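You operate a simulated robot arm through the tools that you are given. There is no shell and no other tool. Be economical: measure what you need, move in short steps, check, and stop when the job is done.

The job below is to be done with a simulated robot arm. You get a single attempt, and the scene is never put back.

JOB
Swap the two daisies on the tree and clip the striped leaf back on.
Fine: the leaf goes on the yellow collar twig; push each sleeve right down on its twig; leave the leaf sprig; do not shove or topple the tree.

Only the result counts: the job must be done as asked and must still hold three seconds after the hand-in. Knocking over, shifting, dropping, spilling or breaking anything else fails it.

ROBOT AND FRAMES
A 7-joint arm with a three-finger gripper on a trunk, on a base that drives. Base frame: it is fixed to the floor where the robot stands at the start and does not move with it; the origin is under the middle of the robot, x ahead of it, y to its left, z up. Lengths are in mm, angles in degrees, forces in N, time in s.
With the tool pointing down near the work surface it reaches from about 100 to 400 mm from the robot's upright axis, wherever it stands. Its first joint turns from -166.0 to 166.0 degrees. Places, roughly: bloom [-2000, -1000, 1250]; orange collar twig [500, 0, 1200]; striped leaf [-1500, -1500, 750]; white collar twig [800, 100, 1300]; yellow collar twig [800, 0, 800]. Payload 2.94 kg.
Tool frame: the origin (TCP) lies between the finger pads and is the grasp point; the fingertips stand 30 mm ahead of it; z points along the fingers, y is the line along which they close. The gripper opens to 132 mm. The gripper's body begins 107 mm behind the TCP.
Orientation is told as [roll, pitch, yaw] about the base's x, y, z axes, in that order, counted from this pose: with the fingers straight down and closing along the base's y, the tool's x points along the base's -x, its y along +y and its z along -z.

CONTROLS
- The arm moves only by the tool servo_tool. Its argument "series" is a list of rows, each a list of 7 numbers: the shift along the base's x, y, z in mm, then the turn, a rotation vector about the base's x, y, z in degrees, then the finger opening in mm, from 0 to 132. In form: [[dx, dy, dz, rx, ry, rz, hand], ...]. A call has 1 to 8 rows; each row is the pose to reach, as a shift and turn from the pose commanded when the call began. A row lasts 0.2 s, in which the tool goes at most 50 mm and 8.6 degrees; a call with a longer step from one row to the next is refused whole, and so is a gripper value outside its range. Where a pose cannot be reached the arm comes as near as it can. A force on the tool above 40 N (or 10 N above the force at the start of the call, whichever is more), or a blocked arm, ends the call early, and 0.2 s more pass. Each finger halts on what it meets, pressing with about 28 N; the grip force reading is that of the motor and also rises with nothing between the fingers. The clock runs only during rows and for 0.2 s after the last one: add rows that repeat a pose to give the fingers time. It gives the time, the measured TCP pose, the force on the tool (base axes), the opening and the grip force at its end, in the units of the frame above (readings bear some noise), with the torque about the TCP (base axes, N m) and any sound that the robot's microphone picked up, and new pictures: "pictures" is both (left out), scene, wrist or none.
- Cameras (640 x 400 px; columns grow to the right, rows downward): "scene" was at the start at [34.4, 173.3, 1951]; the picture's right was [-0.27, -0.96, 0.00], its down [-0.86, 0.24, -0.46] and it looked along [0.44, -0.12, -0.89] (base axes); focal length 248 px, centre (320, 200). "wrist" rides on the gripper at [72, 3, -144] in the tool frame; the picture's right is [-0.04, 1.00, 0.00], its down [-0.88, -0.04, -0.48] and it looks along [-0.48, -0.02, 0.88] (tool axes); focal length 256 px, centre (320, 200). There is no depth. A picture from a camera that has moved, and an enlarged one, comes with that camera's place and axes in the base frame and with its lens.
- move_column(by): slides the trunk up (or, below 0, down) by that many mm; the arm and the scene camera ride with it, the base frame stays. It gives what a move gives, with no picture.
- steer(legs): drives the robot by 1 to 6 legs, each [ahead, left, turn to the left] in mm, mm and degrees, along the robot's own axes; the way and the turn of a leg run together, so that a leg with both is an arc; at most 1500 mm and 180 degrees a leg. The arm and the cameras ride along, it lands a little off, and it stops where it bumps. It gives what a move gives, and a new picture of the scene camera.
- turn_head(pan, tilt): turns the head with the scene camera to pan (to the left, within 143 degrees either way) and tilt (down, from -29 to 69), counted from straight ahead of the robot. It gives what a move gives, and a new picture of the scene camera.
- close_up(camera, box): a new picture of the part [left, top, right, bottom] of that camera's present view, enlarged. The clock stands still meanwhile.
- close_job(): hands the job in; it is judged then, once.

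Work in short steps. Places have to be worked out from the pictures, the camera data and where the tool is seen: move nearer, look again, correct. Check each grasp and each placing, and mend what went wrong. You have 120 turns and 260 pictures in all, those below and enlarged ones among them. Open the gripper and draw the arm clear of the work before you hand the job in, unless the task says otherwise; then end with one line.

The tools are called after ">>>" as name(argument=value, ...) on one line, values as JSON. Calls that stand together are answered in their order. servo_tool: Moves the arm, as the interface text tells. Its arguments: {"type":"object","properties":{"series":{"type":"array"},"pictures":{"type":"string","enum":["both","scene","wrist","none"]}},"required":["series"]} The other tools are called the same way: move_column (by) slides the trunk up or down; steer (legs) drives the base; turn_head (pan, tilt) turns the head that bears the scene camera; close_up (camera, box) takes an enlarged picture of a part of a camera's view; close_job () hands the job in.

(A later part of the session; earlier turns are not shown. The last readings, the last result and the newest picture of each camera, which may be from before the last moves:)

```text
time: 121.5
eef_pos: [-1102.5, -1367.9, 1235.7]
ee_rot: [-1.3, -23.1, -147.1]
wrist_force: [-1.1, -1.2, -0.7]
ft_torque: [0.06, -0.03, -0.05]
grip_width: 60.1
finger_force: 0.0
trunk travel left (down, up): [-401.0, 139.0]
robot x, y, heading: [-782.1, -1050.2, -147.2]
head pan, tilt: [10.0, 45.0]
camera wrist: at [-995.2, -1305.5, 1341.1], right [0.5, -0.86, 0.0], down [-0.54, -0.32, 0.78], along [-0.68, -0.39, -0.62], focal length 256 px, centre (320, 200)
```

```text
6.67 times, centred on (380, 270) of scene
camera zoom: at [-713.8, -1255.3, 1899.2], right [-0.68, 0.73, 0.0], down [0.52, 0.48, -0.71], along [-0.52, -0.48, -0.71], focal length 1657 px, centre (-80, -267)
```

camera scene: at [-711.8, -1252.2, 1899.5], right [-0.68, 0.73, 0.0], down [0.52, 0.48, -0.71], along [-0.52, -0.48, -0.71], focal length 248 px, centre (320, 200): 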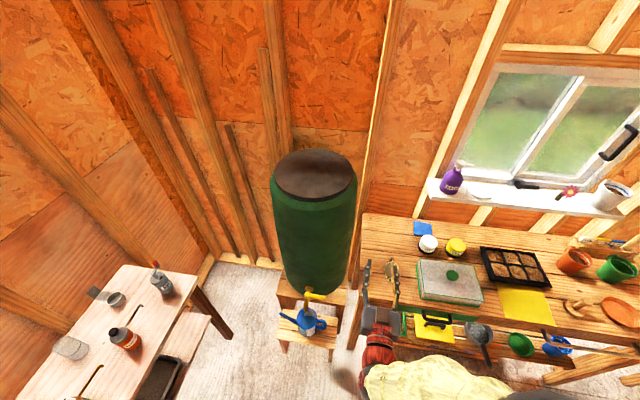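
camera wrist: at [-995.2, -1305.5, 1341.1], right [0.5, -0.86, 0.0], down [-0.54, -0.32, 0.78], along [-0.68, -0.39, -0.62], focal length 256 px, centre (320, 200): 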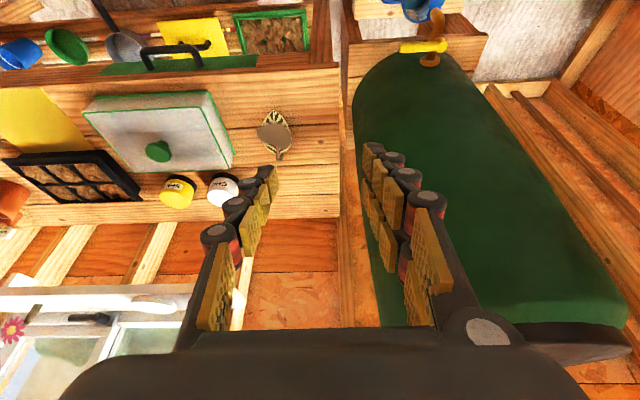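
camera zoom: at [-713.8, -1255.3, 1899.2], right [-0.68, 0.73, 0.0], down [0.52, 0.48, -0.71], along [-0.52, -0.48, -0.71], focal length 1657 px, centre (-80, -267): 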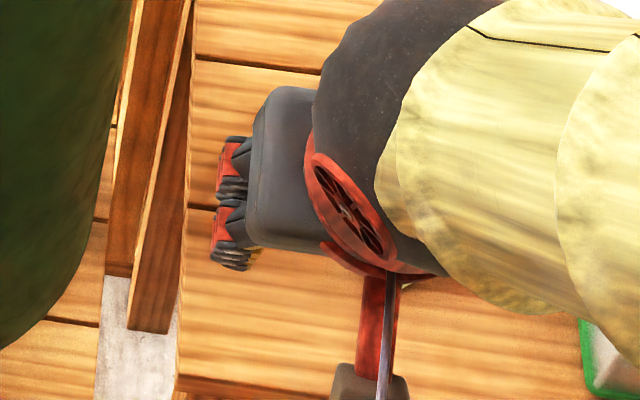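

It looks like a flattish stone lies on the leaf with the sleeve peeking out at the far end. I want a low side view: back the tool up a bit, tilt it to near-horizontal and lower the trunk so the wrist camera looks along the bench top.

>>> servo_tool(series=[[15, 10, 0, -4.5, 7, 0, 60], [30, 20, 0, -9, 14, 0, 60], [45, 28, 0, -13.5, 21, 0, 60], [50, 32, 0, -18, 28, 0, 60], [50, 32, 0, -22.5, 35, 0, 60], [50, 32, 0, -22.5, 35, 0, 60]], pictures="none")

>>> move_column(by=-240)

>>> close_up(camera="wrist", box=[0, 0, 640, 400])

>>> close_up(camera="scene", box=[330, 150, 430, 250])

```text
time: 122.9
eef_pos: [-1050.0, -1338.1, 1248.8]
ee_rot: [0.1, -66.0, -148.2]
wrist_force: [0.6, 0.1, 0.7]
ft_torque: [0.02, 0.02, 0.02]
grip_width: 60.1
finger_force: 0.0
trunk travel left (down, up): [-401.0, 139.0]
robot x, y, heading: [-780.4, -1049.1, -147.3]
head pan, tilt: [10.0, 45.0]
```

```text
time: 125.4
eef_pos: [-1049.6, -1339.7, 1005.7]
ee_rot: [0.0, -65.7, -148.3]
wrist_force: [0.1, -0.9, 0.0]
ft_torque: [-0.04, -0.02, -0.03]
grip_width: 59.8
finger_force: 0.2
trunk travel left (down, up): [-161.0, 379.0]
robot x, y, heading: [-781.4, -1052.1, -147.1]
head pan, tilt: [10.0, 45.0]
```

```text
1.00 times, centred on (320, 200) of wrist (not enlarged: the box is as wide or as high as the picture)
camera zoom: at [-912.2, -1255.8, 1001.9], right [0.51, -0.86, 0.04], down [0.04, 0.07, 1.0], along [-0.86, -0.51, 0.07], focal length 256 px, centre (320, 200)
```

zoom: 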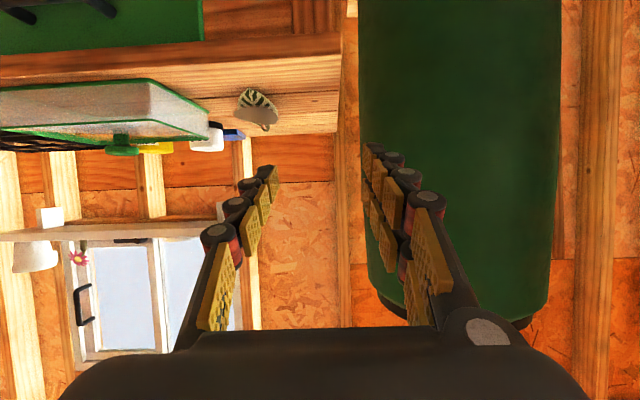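

```text
4.00 times, centred on (380, 200) of scene
camera zoom: at [-710.4, -1251.1, 1659.7], right [-0.68, 0.73, 0.0], down [0.52, 0.48, -0.71], along [-0.52, -0.48, -0.71], focal length 994 px, centre (80, 200)
```

zoom: 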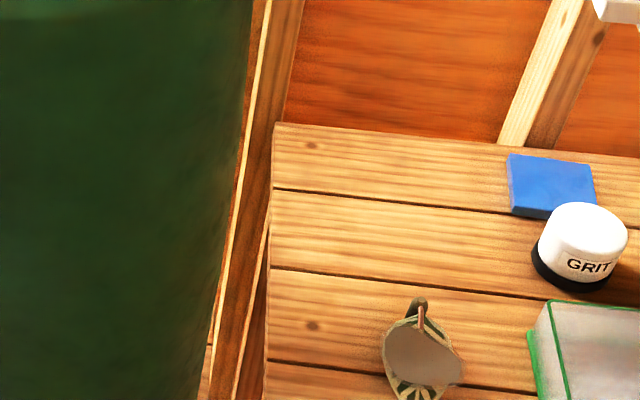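

>>> close_up(camera="wrist", box=[220, 75, 290, 145])

>>> close_up(camera="scene", box=[390, 215, 430, 255])

```text
5.71 times, centred on (255, 110) of wrist
camera zoom: at [-912.2, -1255.8, 1001.9], right [0.51, -0.86, 0.04], down [0.04, 0.07, 1.0], along [-0.86, -0.51, 0.07], focal length 1463 px, centre (691, 714)
```

zoom: 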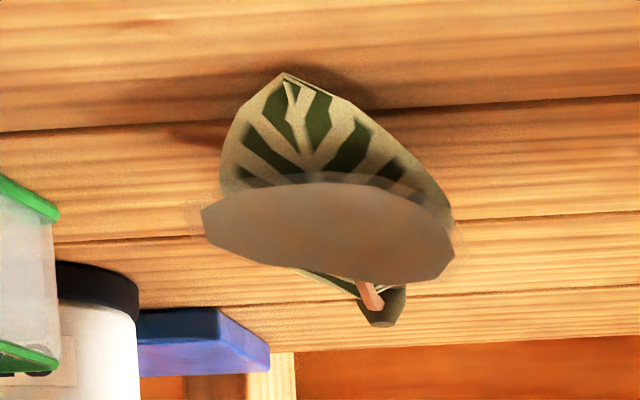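

```text
10.00 times, centred on (410, 235) of scene
camera zoom: at [-710.4, -1251.1, 1659.7], right [-0.68, 0.73, 0.0], down [0.52, 0.48, -0.71], along [-0.52, -0.48, -0.71], focal length 2485 px, centre (-580, -150)
```

zoom: 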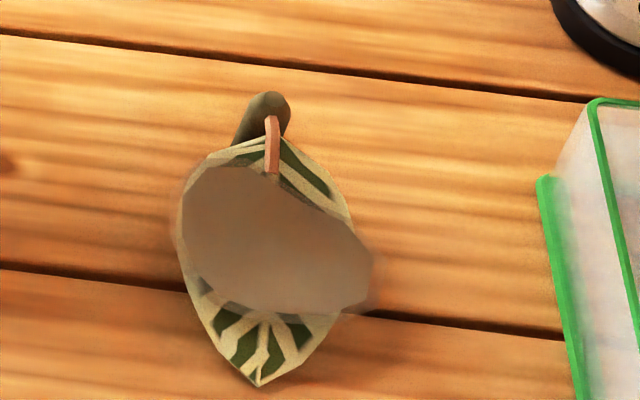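

The leaf's tip is at ≈[-1302,-1371,858] and its sleeve end at ≈[-1393,-1427,900], so the sleeve seems to stand up with the leaf sloping to the bench; a disc-like thing sits on the leaf at z≈885. I move 110 mm nearer and tip the camera down for a close look.

>>> move_column(by=60)

>>> steer(legs=[[110, 0, 0]])

>>> servo_tool(series=[[0, 0, 0, 4.5, -7, 0, 60], [0, 0, 0, 9, -14, 0, 60], [0, 0, 0, 13.5, -21, 0, 60], [0, 0, 0, 18, -28, 0, 60], [0, 0, 0, 22.5, -35, 0, 60], [0, 0, 0, 27, -42, 0, 60], [0, 0, 0, 31.5, -49, 0, 60], [0, 0, 0, 35, -54.5, 0, 60]], pictures="wrist")

```text
time: 126.4
eef_pos: [-1049.9, -1338.6, 1066.7]
ee_rot: [0.2, -65.7, -148.2]
wrist_force: [0.3, 0.5, 0.3]
ft_torque: [-0.03, 0.01, -0.02]
grip_width: 60.1
finger_force: 0.1
trunk travel left (down, up): [-221.0, 319.0]
robot x, y, heading: [-782.5, -1050.5, -147.3]
head pan, tilt: [10.0, 45.0]
```

```text
time: 127.6
eef_pos: [-1142.2, -1396.9, 1067.3]
ee_rot: [0.1, -65.7, -148.5]
wrist_force: [-0.2, -0.1, -0.3]
ft_torque: [-0.02, 0.01, -0.03]
grip_width: 60.0
finger_force: 0.1
trunk travel left (down, up): [-221.0, 319.0]
robot x, y, heading: [-876.0, -1109.7, -147.2]
head pan, tilt: [10.0, 45.0]
camera scene: at [-802.3, -1310.5, 1719.6], right [-0.68, 0.73, 0.0], down [0.52, 0.48, -0.71], along [-0.52, -0.48, -0.71], focal length 248 px, centre (320, 200)
```

scene: 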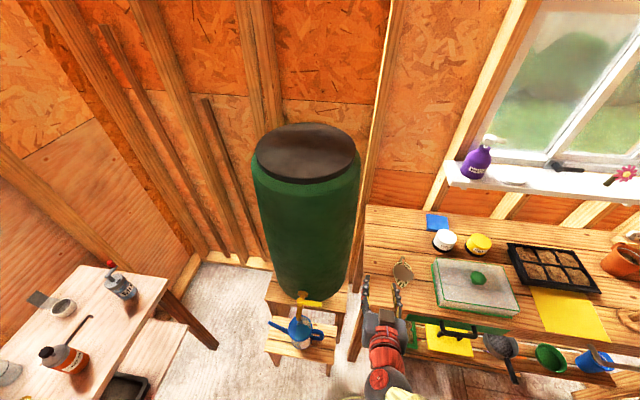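

```text
time: 129.4
eef_pos: [-1142.5, -1396.8, 1066.1]
ee_rot: [-0.8, -0.8, -147.6]
wrist_force: [-0.1, -0.1, -0.5]
ft_torque: [-0.03, -0.01, -0.02]
grip_width: 60.2
finger_force: 0.2
trunk travel left (down, up): [-221.0, 319.0]
robot x, y, heading: [-868.6, -1116.8, -147.2]
head pan, tilt: [10.0, 45.0]
camera wrist: at [-1077.0, -1361.8, 1210.7], right [0.5, -0.87, -0.01], down [-0.75, -0.44, 0.49], along [-0.43, -0.23, -0.87], focal length 256 px, centre (320, 200)
```

wrist: 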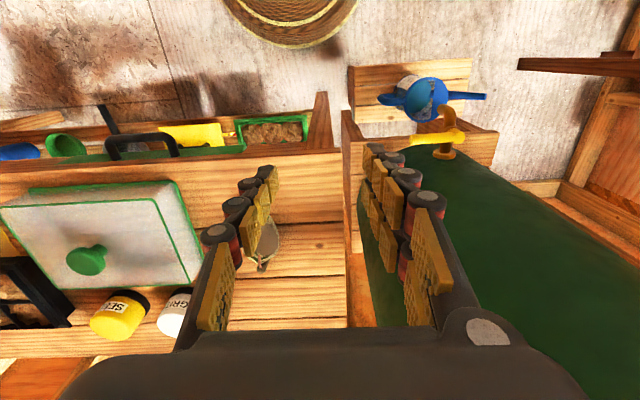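

The finger hides the leaf. I shift the tool ~100 mm to the robot's right and open wide so the leaf shows between the fingers.

>>> servo_tool(series=[[-20, 31, 0, 0, 0, 0, 80], [-40, 62, 0, 0, 0, 0, 100], [-54, 84, 0, 0, 0, 0, 120], [-54, 84, 0, 0, 0, 0, 132], [-54, 84, 0, 0, 0, 0, 132]], pictures="wrist")

>>> close_up(camera="wrist", box=[280, 160, 380, 270])

>>> close_up(camera="scene", box=[375, 240, 435, 300])

```text
time: 130.6
eef_pos: [-1197.6, -1312.3, 1066.8]
ee_rot: [-0.9, -1.0, -147.7]
wrist_force: [0.0, 0.1, 0.0]
ft_torque: [0.01, 0.0, 0.01]
grip_width: 131.3
finger_force: 0.0
trunk travel left (down, up): [-221.0, 319.0]
robot x, y, heading: [-871.2, -1109.1, -147.2]
head pan, tilt: [10.0, 45.0]
camera wrist: at [-1131.0, -1277.3, 1210.6], right [0.5, -0.87, -0.01], down [-0.75, -0.44, 0.49], along [-0.43, -0.23, -0.87], focal length 256 px, centre (320, 200)
```

wrist: 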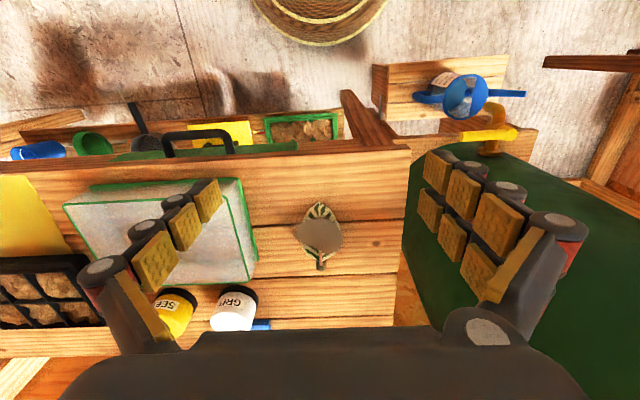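

```text
3.64 times, centred on (330, 215) of wrist
camera zoom: at [-1131.0, -1277.3, 1210.6], right [0.5, -0.87, -0.01], down [-0.75, -0.44, 0.49], along [-0.43, -0.23, -0.87], focal length 931 px, centre (284, 146)
```

zoom: 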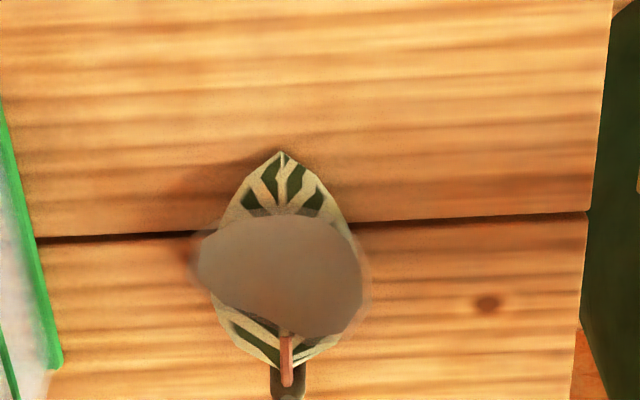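

```text
6.67 times, centred on (405, 270) of scene
camera zoom: at [-802.3, -1310.7, 1719.6], right [-0.68, 0.73, 0.0], down [0.52, 0.48, -0.71], along [-0.52, -0.48, -0.71], focal length 1657 px, centre (-247, -267)
```

zoom: 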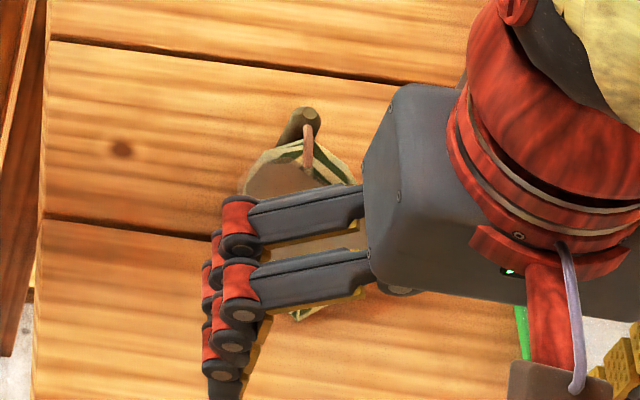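

I enlarge the object on the leaf as much as possible to make out what it is.

>>> close_up(camera="wrist", box=[300, 196, 345, 272])

```text
5.26 times, centred on (322, 234) of wrist
camera zoom: at [-1131.0, -1277.3, 1210.6], right [0.5, -0.87, -0.01], down [-0.75, -0.44, 0.49], along [-0.43, -0.23, -0.87], focal length 1347 px, centre (307, 21)
```

zoom: 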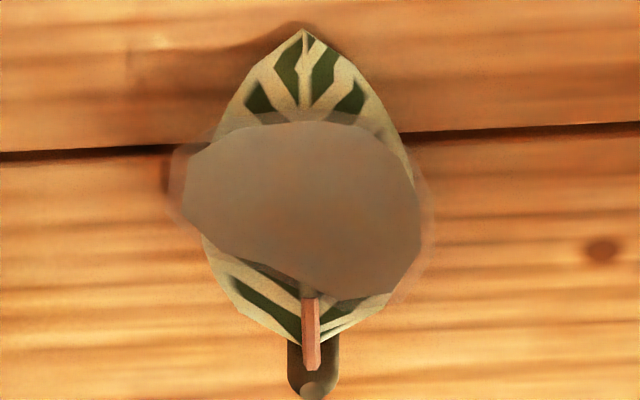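

The flat grey shape is thin and tilts with the leaf; the sleeve stands up leaning ~20° towards me with its top at ≈[-1391,-1425,899], leaf pointing at me. I'll approach the sleeve from above at 50° below horizontal: first a pre-grasp pose 90 mm back along that line.

>>> servo_tool(series=[[-20, -12, 0, -4.3, 6.7, 0, 110], [-45, -25, 0, -8.7, 13.4, 0, 90], [-70, -40, 0, -13, 20.2, 0, 70], [-95, -54, -20, -17.4, 26.9, 0, 56], [-120, -68, -50, -21.7, 33.6, 0, 56], [-150, -84, -80, -21.7, 33.6, 0, 56], [-150, -84, -114, -21.7, 33.6, 0, 56], [-150, -84, -114, -21.7, 33.6, 0, 56]], pictures="both")

>>> close_up(camera="wrist", box=[260, 80, 380, 230])

>>> close_up(camera="scene", box=[370, 230, 430, 290])

```text
time: 132.4
eef_pos: [-1346.3, -1397.5, 953.2]
ee_rot: [-0.3, -41.0, -147.8]
wrist_force: [-0.3, 0.2, -0.2]
ft_torque: [-0.03, 0.03, 0.01]
grip_width: 55.9
finger_force: 0.0
trunk travel left (down, up): [-221.0, 319.0]
robot x, y, heading: [-872.7, -1112.4, -147.4]
head pan, tilt: [10.0, 45.0]
camera scene: at [-802.3, -1310.5, 1719.6], right [-0.68, 0.73, 0.0], down [0.52, 0.48, -0.71], along [-0.52, -0.48, -0.71], focal length 248 px, centre (320, 200)
camera wrist: at [-1218.1, -1321.5, 1016.0], right [0.5, -0.87, 0.02], down [-0.32, -0.16, 0.94], along [-0.81, -0.47, -0.35], focal length 256 px, centre (320, 200)
```

scene: 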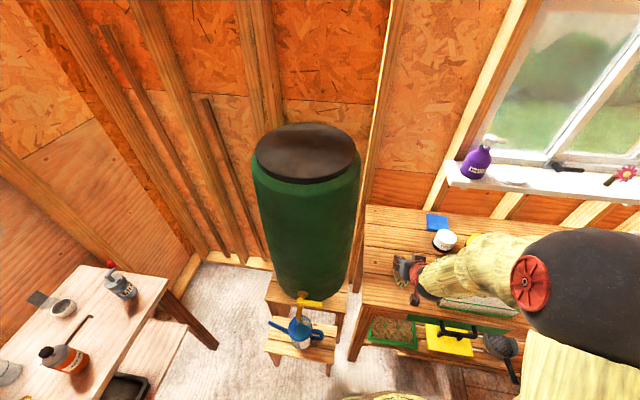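
wrist: 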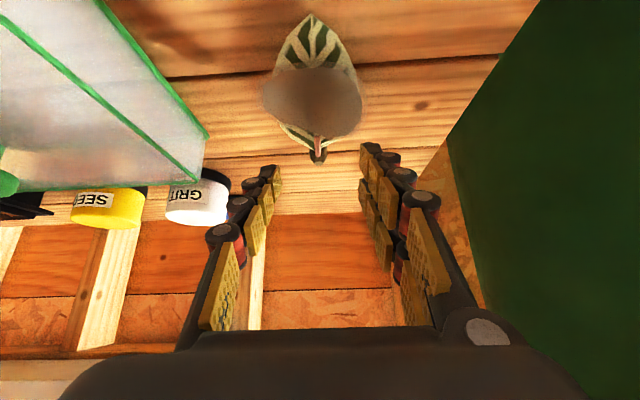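

```text
2.67 times, centred on (320, 155) of wrist
camera zoom: at [-1218.1, -1321.5, 1016.0], right [0.5, -0.87, 0.02], down [-0.32, -0.16, 0.94], along [-0.81, -0.47, -0.35], focal length 683 px, centre (320, 320)
```

zoom: 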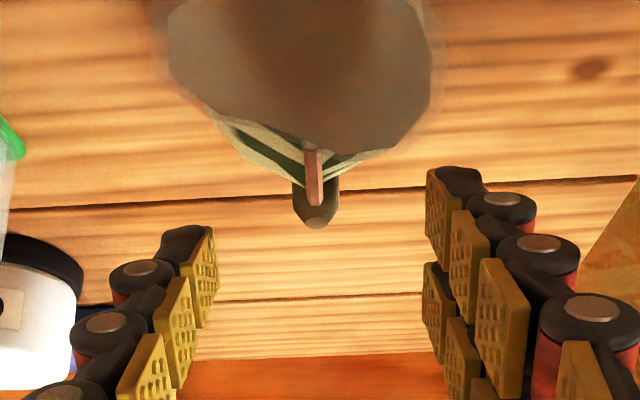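

```text
6.67 times, centred on (400, 260) of scene
camera zoom: at [-802.3, -1310.5, 1719.6], right [-0.68, 0.73, 0.0], down [0.52, 0.48, -0.71], along [-0.52, -0.48, -0.71], focal length 1657 px, centre (-213, -200)
```

zoom: 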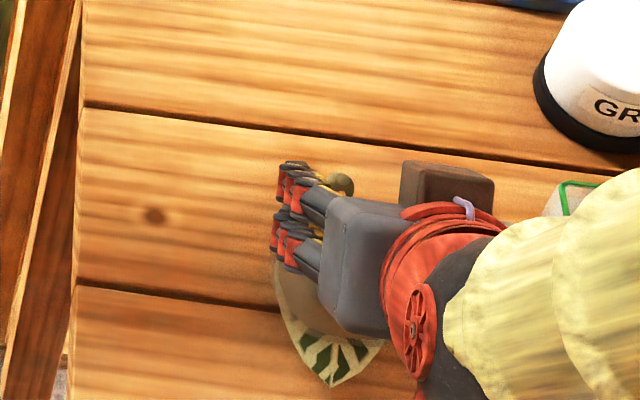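

Reach is fine and the sleeve lies centred between the fingers. I advance 78 mm along the tool axis (stopping short of the bench) and look.

>>> servo_tool(series=[[-13.5, -8.7, -19, 0, 0, 0, 56], [-27, -17.5, -38, 0, 0, 0, 56], [-37, -24, -52, 0, 0, 0, 56], [-42, -27.2, -59.7, 0, 0, 0, 56], [-42, -27.2, -59.7, 0, 0, 0, 56]], pictures="none")

>>> close_up(camera="wrist", box=[240, 0, 400, 250])

>>> close_up(camera="scene", box=[370, 230, 430, 290])

```text
time: 133.6
eef_pos: [-1389.8, -1424.4, 892.8]
ee_rot: [-0.3, -41.0, -147.9]
wrist_force: [-0.8, -0.2, -0.5]
ft_torque: [-0.03, 0.02, 0.02]
grip_width: 55.9
finger_force: 0.1
trunk travel left (down, up): [-221.0, 319.0]
robot x, y, heading: [-874.0, -1111.8, -147.5]
head pan, tilt: [10.0, 45.0]
```

```text
1.60 times, centred on (320, 125) of wrist
camera zoom: at [-1260.9, -1348.6, 955.8], right [0.5, -0.87, 0.02], down [-0.32, -0.16, 0.94], along [-0.81, -0.47, -0.35], focal length 410 px, centre (320, 320)
```

zoom: 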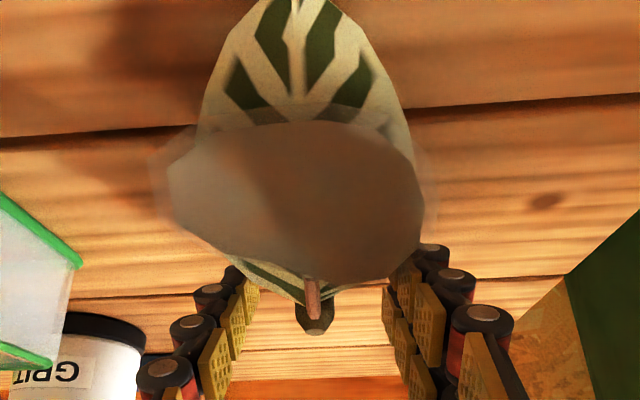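

```text
6.67 times, centred on (400, 260) of scene
camera zoom: at [-802.6, -1310.7, 1719.6], right [-0.68, 0.73, 0.0], down [0.52, 0.48, -0.71], along [-0.52, -0.48, -0.71], focal length 1657 px, centre (-213, -200)
```

zoom: 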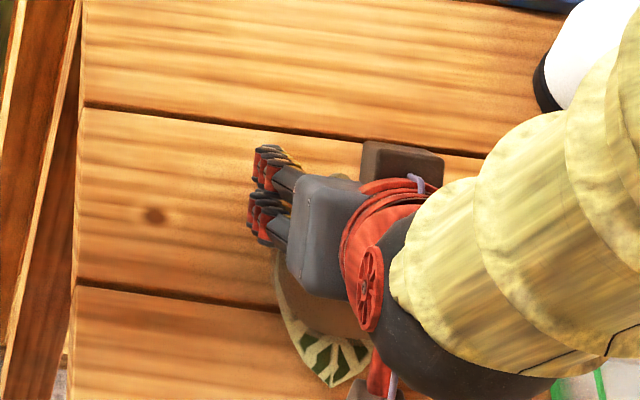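

The sleeve lies between the fingertips. I close gently and note the force.

>>> servo_tool(series=[[0, 0, 0, 0, 0, 0, 40], [0, 0, 0, 0, 0, 0, 25], [0, 0, 0, 0, 0, 0, 10], [0, 0, 0, 0, 0, 0, 5], [0, 0, 0, 0, 0, 0, 5]], pictures="none")

>>> close_up(camera="wrist", box=[240, 0, 400, 250])

```text
time: 134.8
eef_pos: [-1389.7, -1425.0, 893.8]
ee_rot: [-0.4, -41.1, -147.9]
wrist_force: [-0.9, -1.2, 7.2]
ft_torque: [0.02, 0.04, 0.0]
grip_width: 28.6
finger_force: 28.3
trunk travel left (down, up): [-221.0, 319.0]
robot x, y, heading: [-871.7, -1110.7, -147.3]
head pan, tilt: [10.0, 45.0]
```

```text
1.60 times, centred on (320, 125) of wrist
camera zoom: at [-1261.0, -1348.7, 956.6], right [0.5, -0.87, 0.02], down [-0.32, -0.16, 0.94], along [-0.81, -0.47, -0.35], focal length 410 px, centre (320, 320)
```

zoom: 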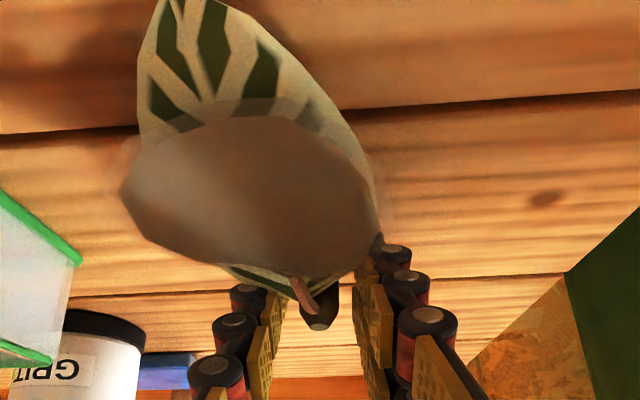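

Gripped; the grey piece turned along with the leaf, which suggests it belongs to it. I lift 15 mm slowly and check.

>>> servo_tool(series=[[0, 0, 4, 0, 0, 0, 5], [0, 0, 8, 0, 0, 0, 5], [0, 0, 12, 0, 0, 0, 5], [0, 0, 16, 0, 0, 0, 5], [0, 0, 16, 0, 0, 0, 5], [0, 0, 16, 0, 0, 0, 5]], pictures="none")

>>> close_up(camera="wrist", box=[240, 0, 400, 250])

>>> close_up(camera="scene", box=[370, 230, 430, 290])

```text
time: 136.2
eef_pos: [-1388.6, -1424.0, 908.9]
ee_rot: [-0.3, -40.9, -147.9]
wrist_force: [-0.4, 0.3, -0.1]
ft_torque: [0.02, 0.02, 0.0]
grip_width: 28.1
finger_force: 28.2
trunk travel left (down, up): [-221.0, 319.0]
robot x, y, heading: [-873.5, -1115.3, -147.1]
head pan, tilt: [10.0, 45.0]
```

```text
1.60 times, centred on (320, 125) of wrist
camera zoom: at [-1260.6, -1348.2, 971.9], right [0.5, -0.87, 0.02], down [-0.32, -0.16, 0.94], along [-0.81, -0.47, -0.35], focal length 410 px, centre (320, 320)
```

zoom: 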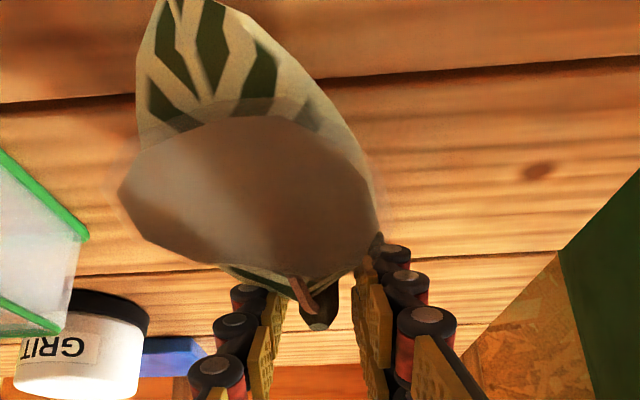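

```text
6.67 times, centred on (400, 260) of scene
camera zoom: at [-802.6, -1310.7, 1719.6], right [-0.68, 0.73, 0.0], down [0.52, 0.48, -0.71], along [-0.52, -0.48, -0.71], focal length 1657 px, centre (-213, -200)
```

zoom: 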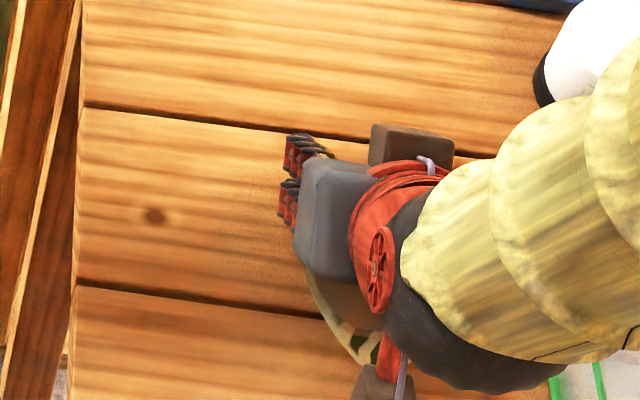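

It lifts cleanly with no extra weight and the grey piece keeps its place on the leaf: it is part of it. I lift well clear and drive back from the bench.

>>> servo_tool(series=[[0, 0, 40, 0, 0, 0, 5], [10, 6, 80, 0, 0, 0, 5], [30, 18, 120, 0, 0, 0, 5], [50, 30, 150, 0, 0, 0, 5], [50, 30, 150, 0, 0, 0, 5]], pictures="none")

>>> steer(legs=[[-400, 0, 0]])

>>> close_up(camera="wrist", box=[240, 0, 400, 250])

```text
time: 137.4
eef_pos: [-1338.9, -1394.5, 1058.4]
ee_rot: [-0.4, -40.9, -147.9]
wrist_force: [-0.2, 0.2, -0.1]
ft_torque: [-0.04, 0.01, -0.02]
grip_width: 28.3
finger_force: 27.7
trunk travel left (down, up): [-221.0, 319.0]
robot x, y, heading: [-874.1, -1111.1, -147.1]
head pan, tilt: [10.0, 45.0]
```

```text
time: 139.9
eef_pos: [-1000.8, -1177.6, 1059.4]
ee_rot: [-0.4, -41.0, -148.0]
wrist_force: [0.1, -0.1, 0.6]
ft_torque: [-0.03, 0.0, 0.0]
grip_width: 28.2
finger_force: 28.3
trunk travel left (down, up): [-221.0, 319.0]
robot x, y, heading: [-536.1, -895.7, -147.0]
head pan, tilt: [10.0, 45.0]
camera scene: at [-465.4, -1093.0, 1719.6], right [-0.68, 0.73, 0.0], down [0.52, 0.48, -0.71], along [-0.52, -0.48, -0.71], focal length 248 px, centre (320, 200)
```

scene: 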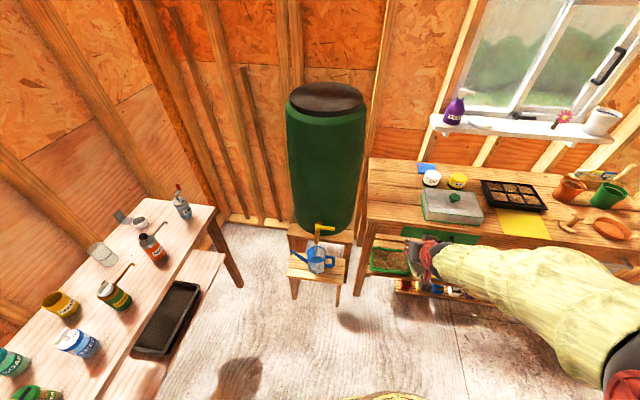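

```text
1.60 times, centred on (320, 125) of wrist
camera zoom: at [-873.7, -1102.0, 1122.1], right [0.5, -0.87, 0.02], down [-0.32, -0.16, 0.94], along [-0.81, -0.48, -0.35], focal length 410 px, centre (320, 320)
```

zoom: 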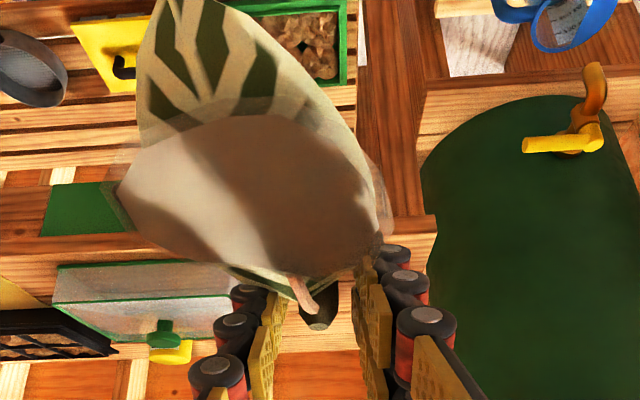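

Now back to the tree: turn to face +y, drive along +x at a distance, then move part of the way in.

>>> steer(legs=[[0, 0, -122.5], [0, -1360, 0], [200, 0, 0]])

>>> turn_head(pan=0, tilt=45)

```text
time: 152.8
eef_pos: [813.0, -116.2, 1058.4]
ee_rot: [-0.5, -41.0, 89.9]
wrist_force: [-0.1, 0.1, -0.4]
ft_torque: [0.03, -0.03, -0.01]
grip_width: 27.6
finger_force: 28.0
trunk travel left (down, up): [-221.0, 319.0]
robot x, y, heading: [804.6, -662.8, 90.6]
head pan, tilt: [10.0, 45.0]
camera scene: at [602.9, -612.9, 1719.6], right [0.98, 0.19, 0.0], down [0.13, -0.69, -0.71], along [-0.13, 0.69, -0.71], focal length 248 px, centre (320, 200)
```

scene: 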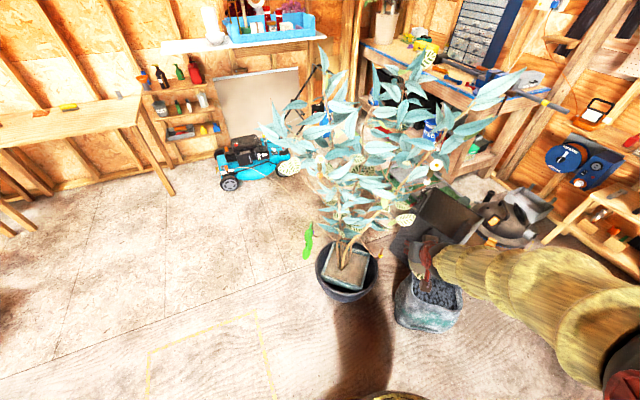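

```text
time: 153.6
eef_pos: [812.2, -117.1, 1058.6]
ee_rot: [-0.3, -40.8, 89.9]
wrist_force: [-0.7, -0.2, -0.1]
ft_torque: [-0.03, -0.02, -0.02]
grip_width: 27.6
finger_force: 27.9
trunk travel left (down, up): [-221.0, 319.0]
robot x, y, heading: [805.5, -660.5, 90.8]
head pan, tilt: [0.0, 45.0]
camera scene: at [617.0, -612.0, 1719.6], right [1.0, 0.01, 0.0], down [0.01, -0.71, -0.71], along [-0.01, 0.71, -0.71], focal length 248 px, centre (320, 200)
```

scene: 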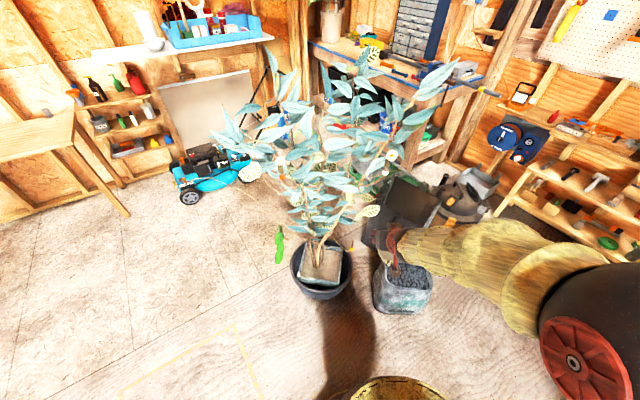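

I pitch the tool 21° further down so the sleeve should hang vertical, and enlarge both views to check its pose in the grip.

>>> servo_tool(series=[[0, -20, 0, -7, 0, 0, 5], [0, -40, 0, -14, 0, 0, 5], [0, -60, 0, -21, 0, 0, 5], [0, -60, 0, -21, 0, 0, 5]], pictures="none")

>>> close_up(camera="scene", box=[360, 220, 440, 300])

>>> close_up(camera="wrist", box=[200, 0, 440, 260])

```text
time: 154.6
eef_pos: [812.1, -178.2, 1058.9]
ee_rot: [-0.4, -19.9, 90.0]
wrist_force: [0.0, 0.1, 0.4]
ft_torque: [0.03, -0.05, -0.03]
grip_width: 27.7
finger_force: 28.0
out of reach, approached as far as the arm can: row 1
trunk travel left (down, up): [-221.0, 319.0]
robot x, y, heading: [804.3, -659.1, 90.9]
head pan, tilt: [0.0, 45.0]
```

```text
5.00 times, centred on (400, 260) of scene
camera zoom: at [617.0, -612.5, 1719.6], right [1.0, 0.01, 0.0], down [0.01, -0.71, -0.71], along [-0.01, 0.71, -0.71], focal length 1243 px, centre (-80, -100)
```

zoom: 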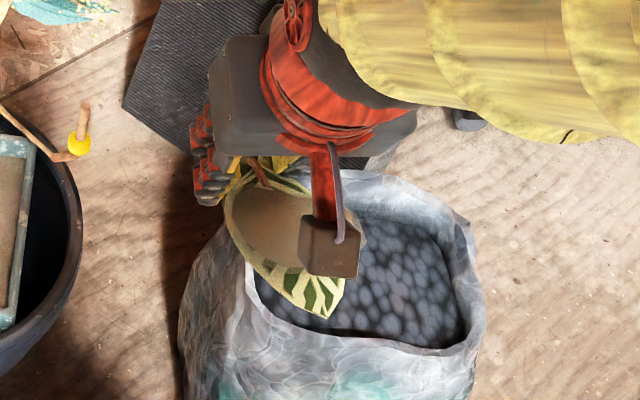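

```text
1.54 times, centred on (320, 130) of wrist
camera zoom: at [807.8, -293.5, 1171.1], right [-1.0, 0.04, 0.01], down [0.03, 0.66, 0.75], along [0.03, 0.75, -0.67], focal length 394 px, centre (320, 308)
```

zoom: 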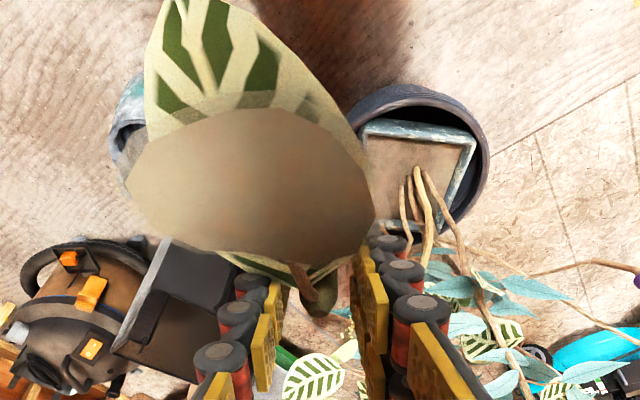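

The gripper hides the sleeve from the scene camera. I yaw the tool +64° about the vertical so that the gripper comes from the side and the sleeve mouth becomes visible.

>>> servo_tool(series=[[0, 0, 0, 0, 0, 8, 5], [0, 0, 0, 0, 0, 16, 5], [0, 0, 0, 0, 0, 24, 5], [0, 0, 0, 0, 0, 32, 5], [0, 0, 0, 0, 0, 40, 5], [0, 0, 0, 0, 0, 48, 5], [0, 0, 0, 0, 0, 56, 5], [0, 0, 0, 0, 0, 64, 5]], pictures="none")

>>> close_up(camera="scene", box=[360, 220, 440, 300])

>>> close_up(camera="wrist", box=[200, 0, 440, 260])

```text
time: 156.4
eef_pos: [812.5, -177.2, 1058.5]
ee_rot: [-0.3, -19.8, 154.1]
wrist_force: [-0.2, -0.1, -1.1]
ft_torque: [0.0, -0.01, 0.03]
grip_width: 27.9
finger_force: 28.3
trunk travel left (down, up): [-221.0, 319.0]
robot x, y, heading: [803.4, -660.0, 90.8]
head pan, tilt: [0.0, 45.0]
```

```text
5.00 times, centred on (400, 260) of scene
camera zoom: at [617.1, -611.7, 1719.6], right [1.0, 0.01, 0.0], down [0.01, -0.71, -0.71], along [-0.01, 0.71, -0.71], focal length 1243 px, centre (-80, -100)
```

zoom: 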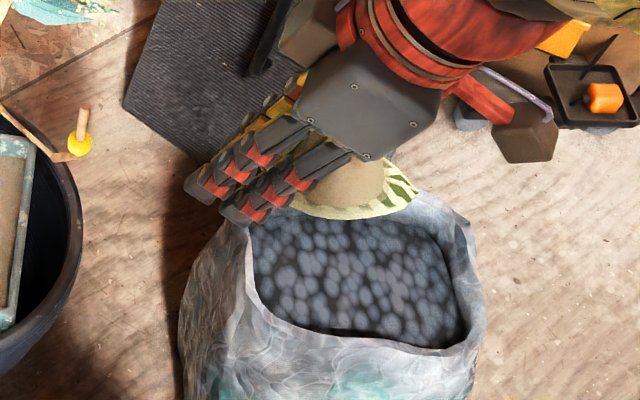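

```text
1.54 times, centred on (320, 130) of wrist
camera zoom: at [915.4, -231.2, 1171.1], right [-0.47, -0.88, 0.01], down [-0.58, 0.32, 0.75], along [-0.66, 0.35, -0.66], focal length 394 px, centre (320, 308)
```

zoom: 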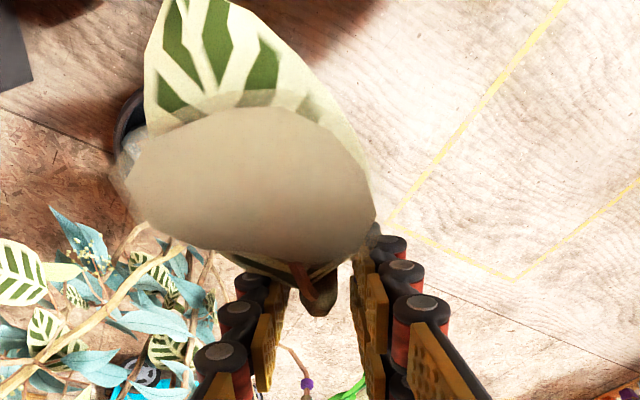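

At this yaw the near finger blocks the view. Halfway (about +32°) should let the camera look between leaf and finger; I turn back 32°.

>>> servo_tool(series=[[0, 0, 0, 0, 0, -8, 5], [0, 0, 0, 0, 0, -16, 5], [0, 0, 0, 0, 0, -24, 5], [0, 0, 0, 0, 0, -32, 5], [0, 0, 0, 0, 0, -32, 5]], pictures="none")

>>> close_up(camera="scene", box=[365, 230, 425, 290])

```text
time: 157.6
eef_pos: [811.5, -176.3, 1058.8]
ee_rot: [-0.3, -19.9, 121.9]
wrist_force: [-0.4, -0.1, -0.8]
ft_torque: [-0.01, 0.04, -0.02]
grip_width: 27.7
finger_force: 28.0
trunk travel left (down, up): [-221.0, 319.0]
robot x, y, heading: [806.2, -658.5, 90.7]
head pan, tilt: [0.0, 45.0]
```

```text
6.67 times, centred on (395, 260) of scene
camera zoom: at [617.0, -611.9, 1719.6], right [1.0, 0.01, 0.0], down [0.01, -0.71, -0.71], along [-0.01, 0.71, -0.71], focal length 1657 px, centre (-180, -200)
```

zoom: 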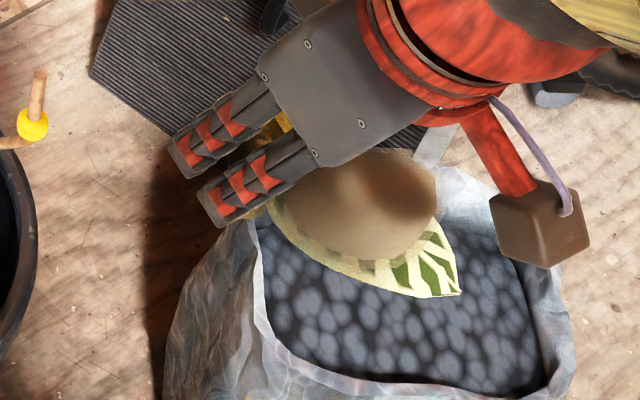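

The view is too steep here. A better set-up: target far to the robot's right (camera then sees the sleeve from the left side, lower angle). I turn the tool back to yaw 0, lower the trunk 200 while raising the arm equally, and shift the tool right.

>>> servo_tool(series=[[0, 0, 40, 0, 0, -8, 5], [0, 0, 80, 0, 0, -16, 5], [40, 0, 120, 0, 0, -24, 5], [80, 0, 160, 0, 0, -32, 5], [120, 0, 200, 0, 0, -32, 5], [165, 0, 200, 0, 0, -32, 5], [210, 0, 200, 0, 0, -32, 5], [250, 0, 200, 0, 0, -32, 5]], pictures="none")

>>> move_column(by=-200)

>>> turn_head(pan=-40, tilt=40)

>>> close_up(camera="scene", box=[240, 120, 400, 280])

```text
refused: row 3 steps farther than a row can; nothing moved
```

```text
time: 159.7
eef_pos: [811.4, -176.5, 859.1]
ee_rot: [-0.5, -20.0, 122.1]
wrist_force: [-0.5, 0.5, -0.1]
ft_torque: [0.03, 0.02, 0.01]
grip_width: 27.6
finger_force: 28.2
trunk travel left (down, up): [-21.0, 519.0]
robot x, y, heading: [807.4, -662.3, 90.6]
head pan, tilt: [0.0, 45.0]
```

```text
time: 160.8
eef_pos: [812.9, -176.6, 860.6]
ee_rot: [-0.4, -19.8, 122.0]
wrist_force: [0.2, 0.4, -0.3]
ft_torque: [0.01, 0.01, 0.05]
grip_width: 27.8
finger_force: 27.9
trunk travel left (down, up): [-21.0, 519.0]
robot x, y, heading: [802.5, -663.3, 90.5]
head pan, tilt: [-40.0, 40.0]
camera scene: at [671.9, -627.4, 1526.9], right [0.77, -0.63, 0.0], down [-0.41, -0.5, -0.77], along [0.48, 0.59, -0.64], focal length 248 px, centre (320, 200)
```

scene: 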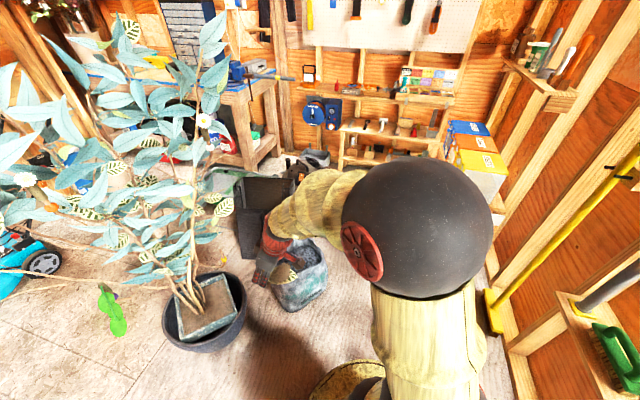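

```text
2.50 times, centred on (320, 200) of scene
camera zoom: at [671.9, -627.4, 1526.9], right [0.77, -0.63, 0.0], down [-0.41, -0.5, -0.77], along [0.48, 0.59, -0.64], focal length 621 px, centre (320, 200)
```

zoom: 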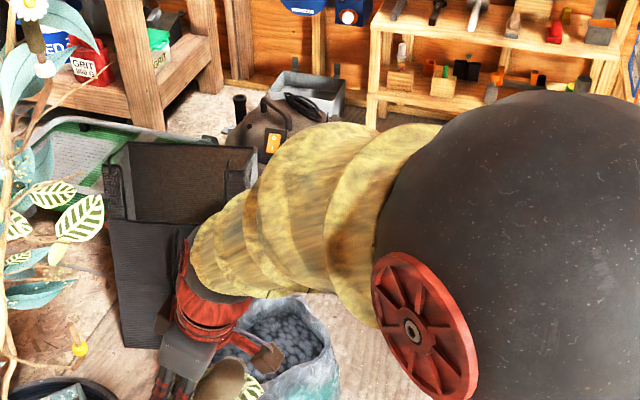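

Redo the arm move with shorter steps.

>>> servo_tool(series=[[31, 0, 25, 0, 0, -4, 5], [62, 0, 50, 0, 0, -8, 5], [93, 0, 75, 0, 0, -12, 5], [124, 0, 100, 0, 0, -16, 5], [155, 0, 125, 0, 0, -20, 5], [186, 0, 150, 0, 0, -24, 5], [218, 0, 175, 0, 0, -28, 5], [250, 0, 200, 0, 0, -32, 5]], pictures="scene")

```text
time: 162.6
eef_pos: [1060.8, -177.1, 1059.6]
ee_rot: [-0.2, -19.9, 89.9]
wrist_force: [-0.5, -0.8, -0.9]
ft_torque: [-0.01, -0.02, -0.03]
grip_width: 27.7
finger_force: 28.0
trunk travel left (down, up): [-21.0, 519.0]
robot x, y, heading: [805.5, -665.9, 90.9]
head pan, tilt: [-40.0, 40.0]
camera scene: at [671.8, -627.5, 1526.8], right [0.77, -0.63, 0.0], down [-0.41, -0.5, -0.77], along [0.48, 0.59, -0.64], focal length 248 px, centre (320, 200)
```

scene: 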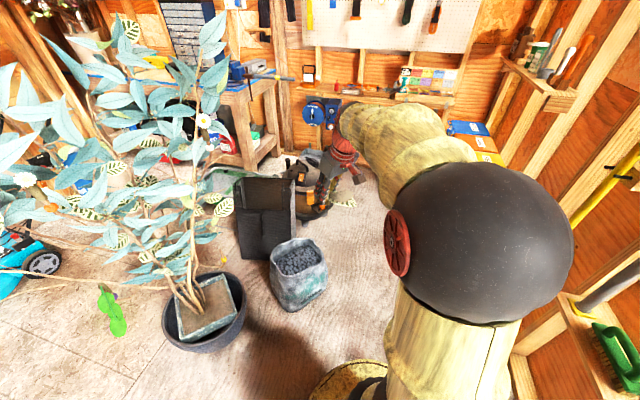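

Now the gripper is seen from the side. I enlarge to see the sleeve.

>>> close_up(camera="scene", box=[305, 150, 375, 220])

```text
5.71 times, centred on (340, 185) of scene
camera zoom: at [671.8, -627.5, 1526.8], right [0.77, -0.63, 0.0], down [-0.41, -0.5, -0.77], along [0.48, 0.59, -0.64], focal length 1420 px, centre (206, 286)
```

zoom: 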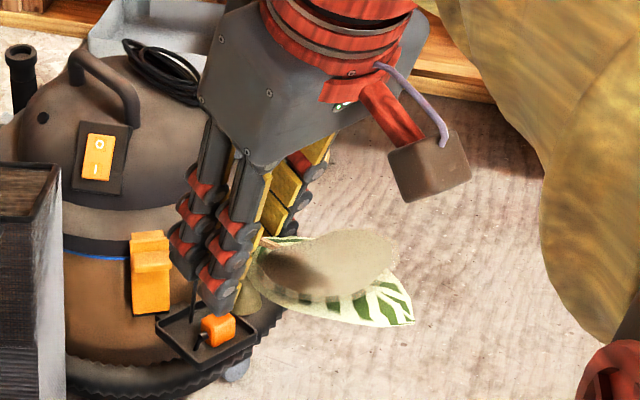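

The sleeve peeks out beside the left finger. I zoom in.

>>> close_up(camera="scene", box=[335, 190, 360, 210])

```text
16.00 times, centred on (348, 200) of scene
camera zoom: at [671.8, -627.5, 1526.8], right [0.77, -0.63, 0.0], down [-0.41, -0.5, -0.77], along [0.48, 0.59, -0.64], focal length 3976 px, centre (-120, 200)
```

zoom: 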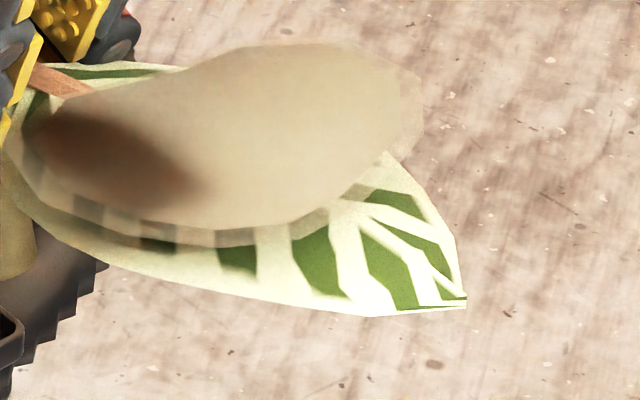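

>>> close_up(camera="scene", box=[325, 184, 351, 210])

```text
15.38 times, centred on (338, 197) of scene
camera zoom: at [671.8, -627.5, 1526.8], right [0.77, -0.63, 0.0], down [-0.41, -0.5, -0.77], along [0.48, 0.59, -0.64], focal length 3823 px, centre (43, 246)
```

zoom: 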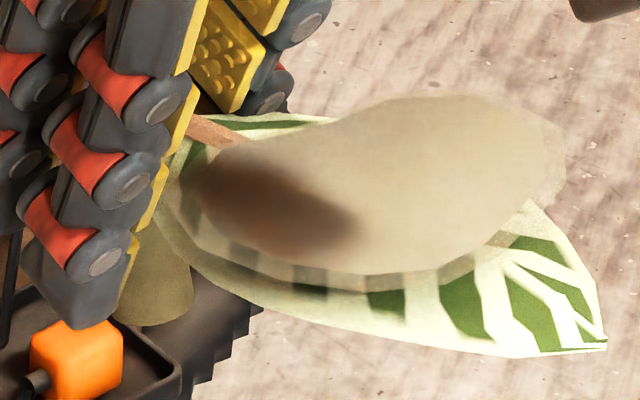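

I can see the sleeve's right edge and mouth; it still seems to lean. I take the wrist view to triangulate leaf tip and sleeve top.

>>> close_up(camera="wrist", box=[210, 0, 350, 220])

```text
1.82 times, centred on (280, 110) of wrist
camera zoom: at [1057.0, -293.6, 1171.3], right [-1.0, 0.04, 0.01], down [0.04, 0.66, 0.75], along [0.03, 0.75, -0.67], focal length 465 px, centre (393, 364)
```

zoom: 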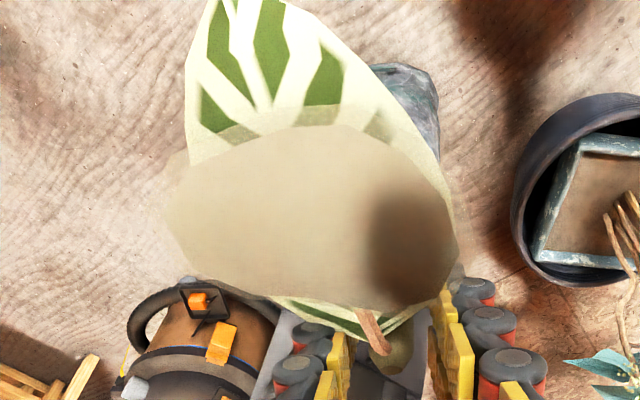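

The sleeve actually hangs close to vertical with its mouth ~40 mm below the TCP. I drive left 311 mm so the gripper is in line with the yellow twig (still back at y≈-177), then lower the arm.

>>> steer(legs=[[0, 311, 0]])

>>> servo_tool(series=[[0, 0, -40, 0, 0, 0, 5], [0, 0, -80, 0, 0, 0, 5], [0, 0, -120, 0, 0, 0, 5], [0, 0, -150, 0, 0, 0, 5], [0, 0, -150, 0, 0, 0, 5]], pictures="scene")

```text
time: 164.7
eef_pos: [751.6, -180.3, 1060.2]
ee_rot: [-0.3, -19.9, 89.8]
wrist_force: [0.4, 0.6, 0.0]
ft_torque: [-0.01, 0.04, 0.01]
grip_width: 27.6
finger_force: 28.1
trunk travel left (down, up): [-21.0, 519.0]
robot x, y, heading: [491.8, -661.8, 90.5]
head pan, tilt: [-40.0, 40.0]
camera scene: at [360.7, -627.3, 1527.1], right [0.77, -0.63, 0.0], down [-0.41, -0.5, -0.76], along [0.49, 0.59, -0.64], focal length 248 px, centre (320, 200)
```

scene: 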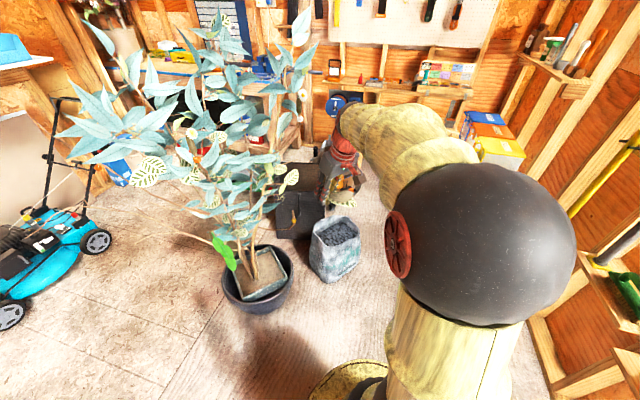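

```text
time: 165.9
eef_pos: [750.5, -181.4, 909.6]
ee_rot: [-0.3, -19.9, 89.8]
wrist_force: [0.3, 1.1, -1.0]
ft_torque: [-0.01, 0.01, 0.02]
grip_width: 27.8
finger_force: 28.3
trunk travel left (down, up): [-21.0, 519.0]
robot x, y, heading: [495.4, -661.0, 90.6]
head pan, tilt: [-40.0, 40.0]
camera scene: at [360.5, -627.1, 1527.1], right [0.77, -0.63, 0.0], down [-0.41, -0.5, -0.76], along [0.49, 0.59, -0.64], focal length 248 px, centre (320, 200)
```

scene: 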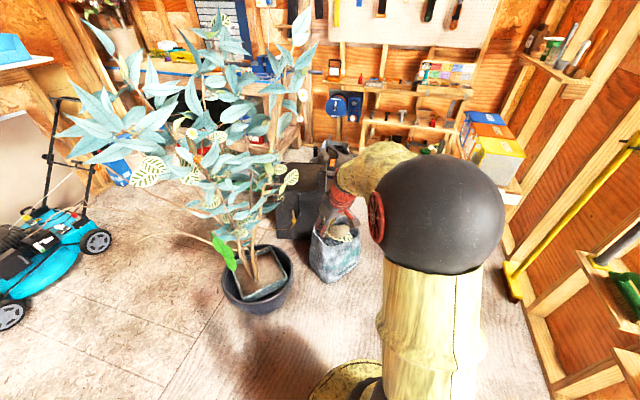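

I enlarge the region with the yellow twig and the gripper.

>>> close_up(camera="scene", box=[260, 180, 380, 270])

```text
4.44 times, centred on (320, 225) of scene
camera zoom: at [360.5, -627.1, 1527.1], right [0.77, -0.63, 0.0], down [-0.41, -0.5, -0.76], along [0.49, 0.59, -0.64], focal length 1104 px, centre (320, 89)
```

zoom: 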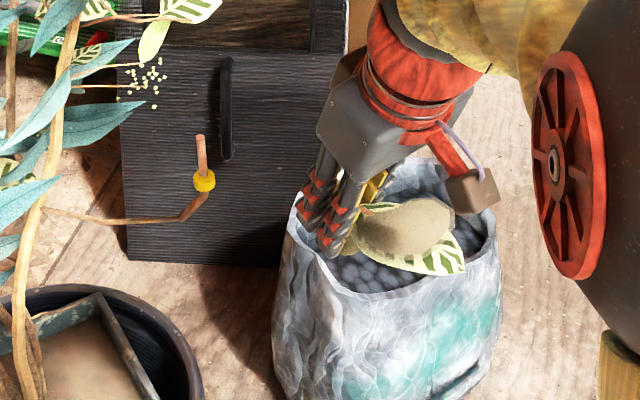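

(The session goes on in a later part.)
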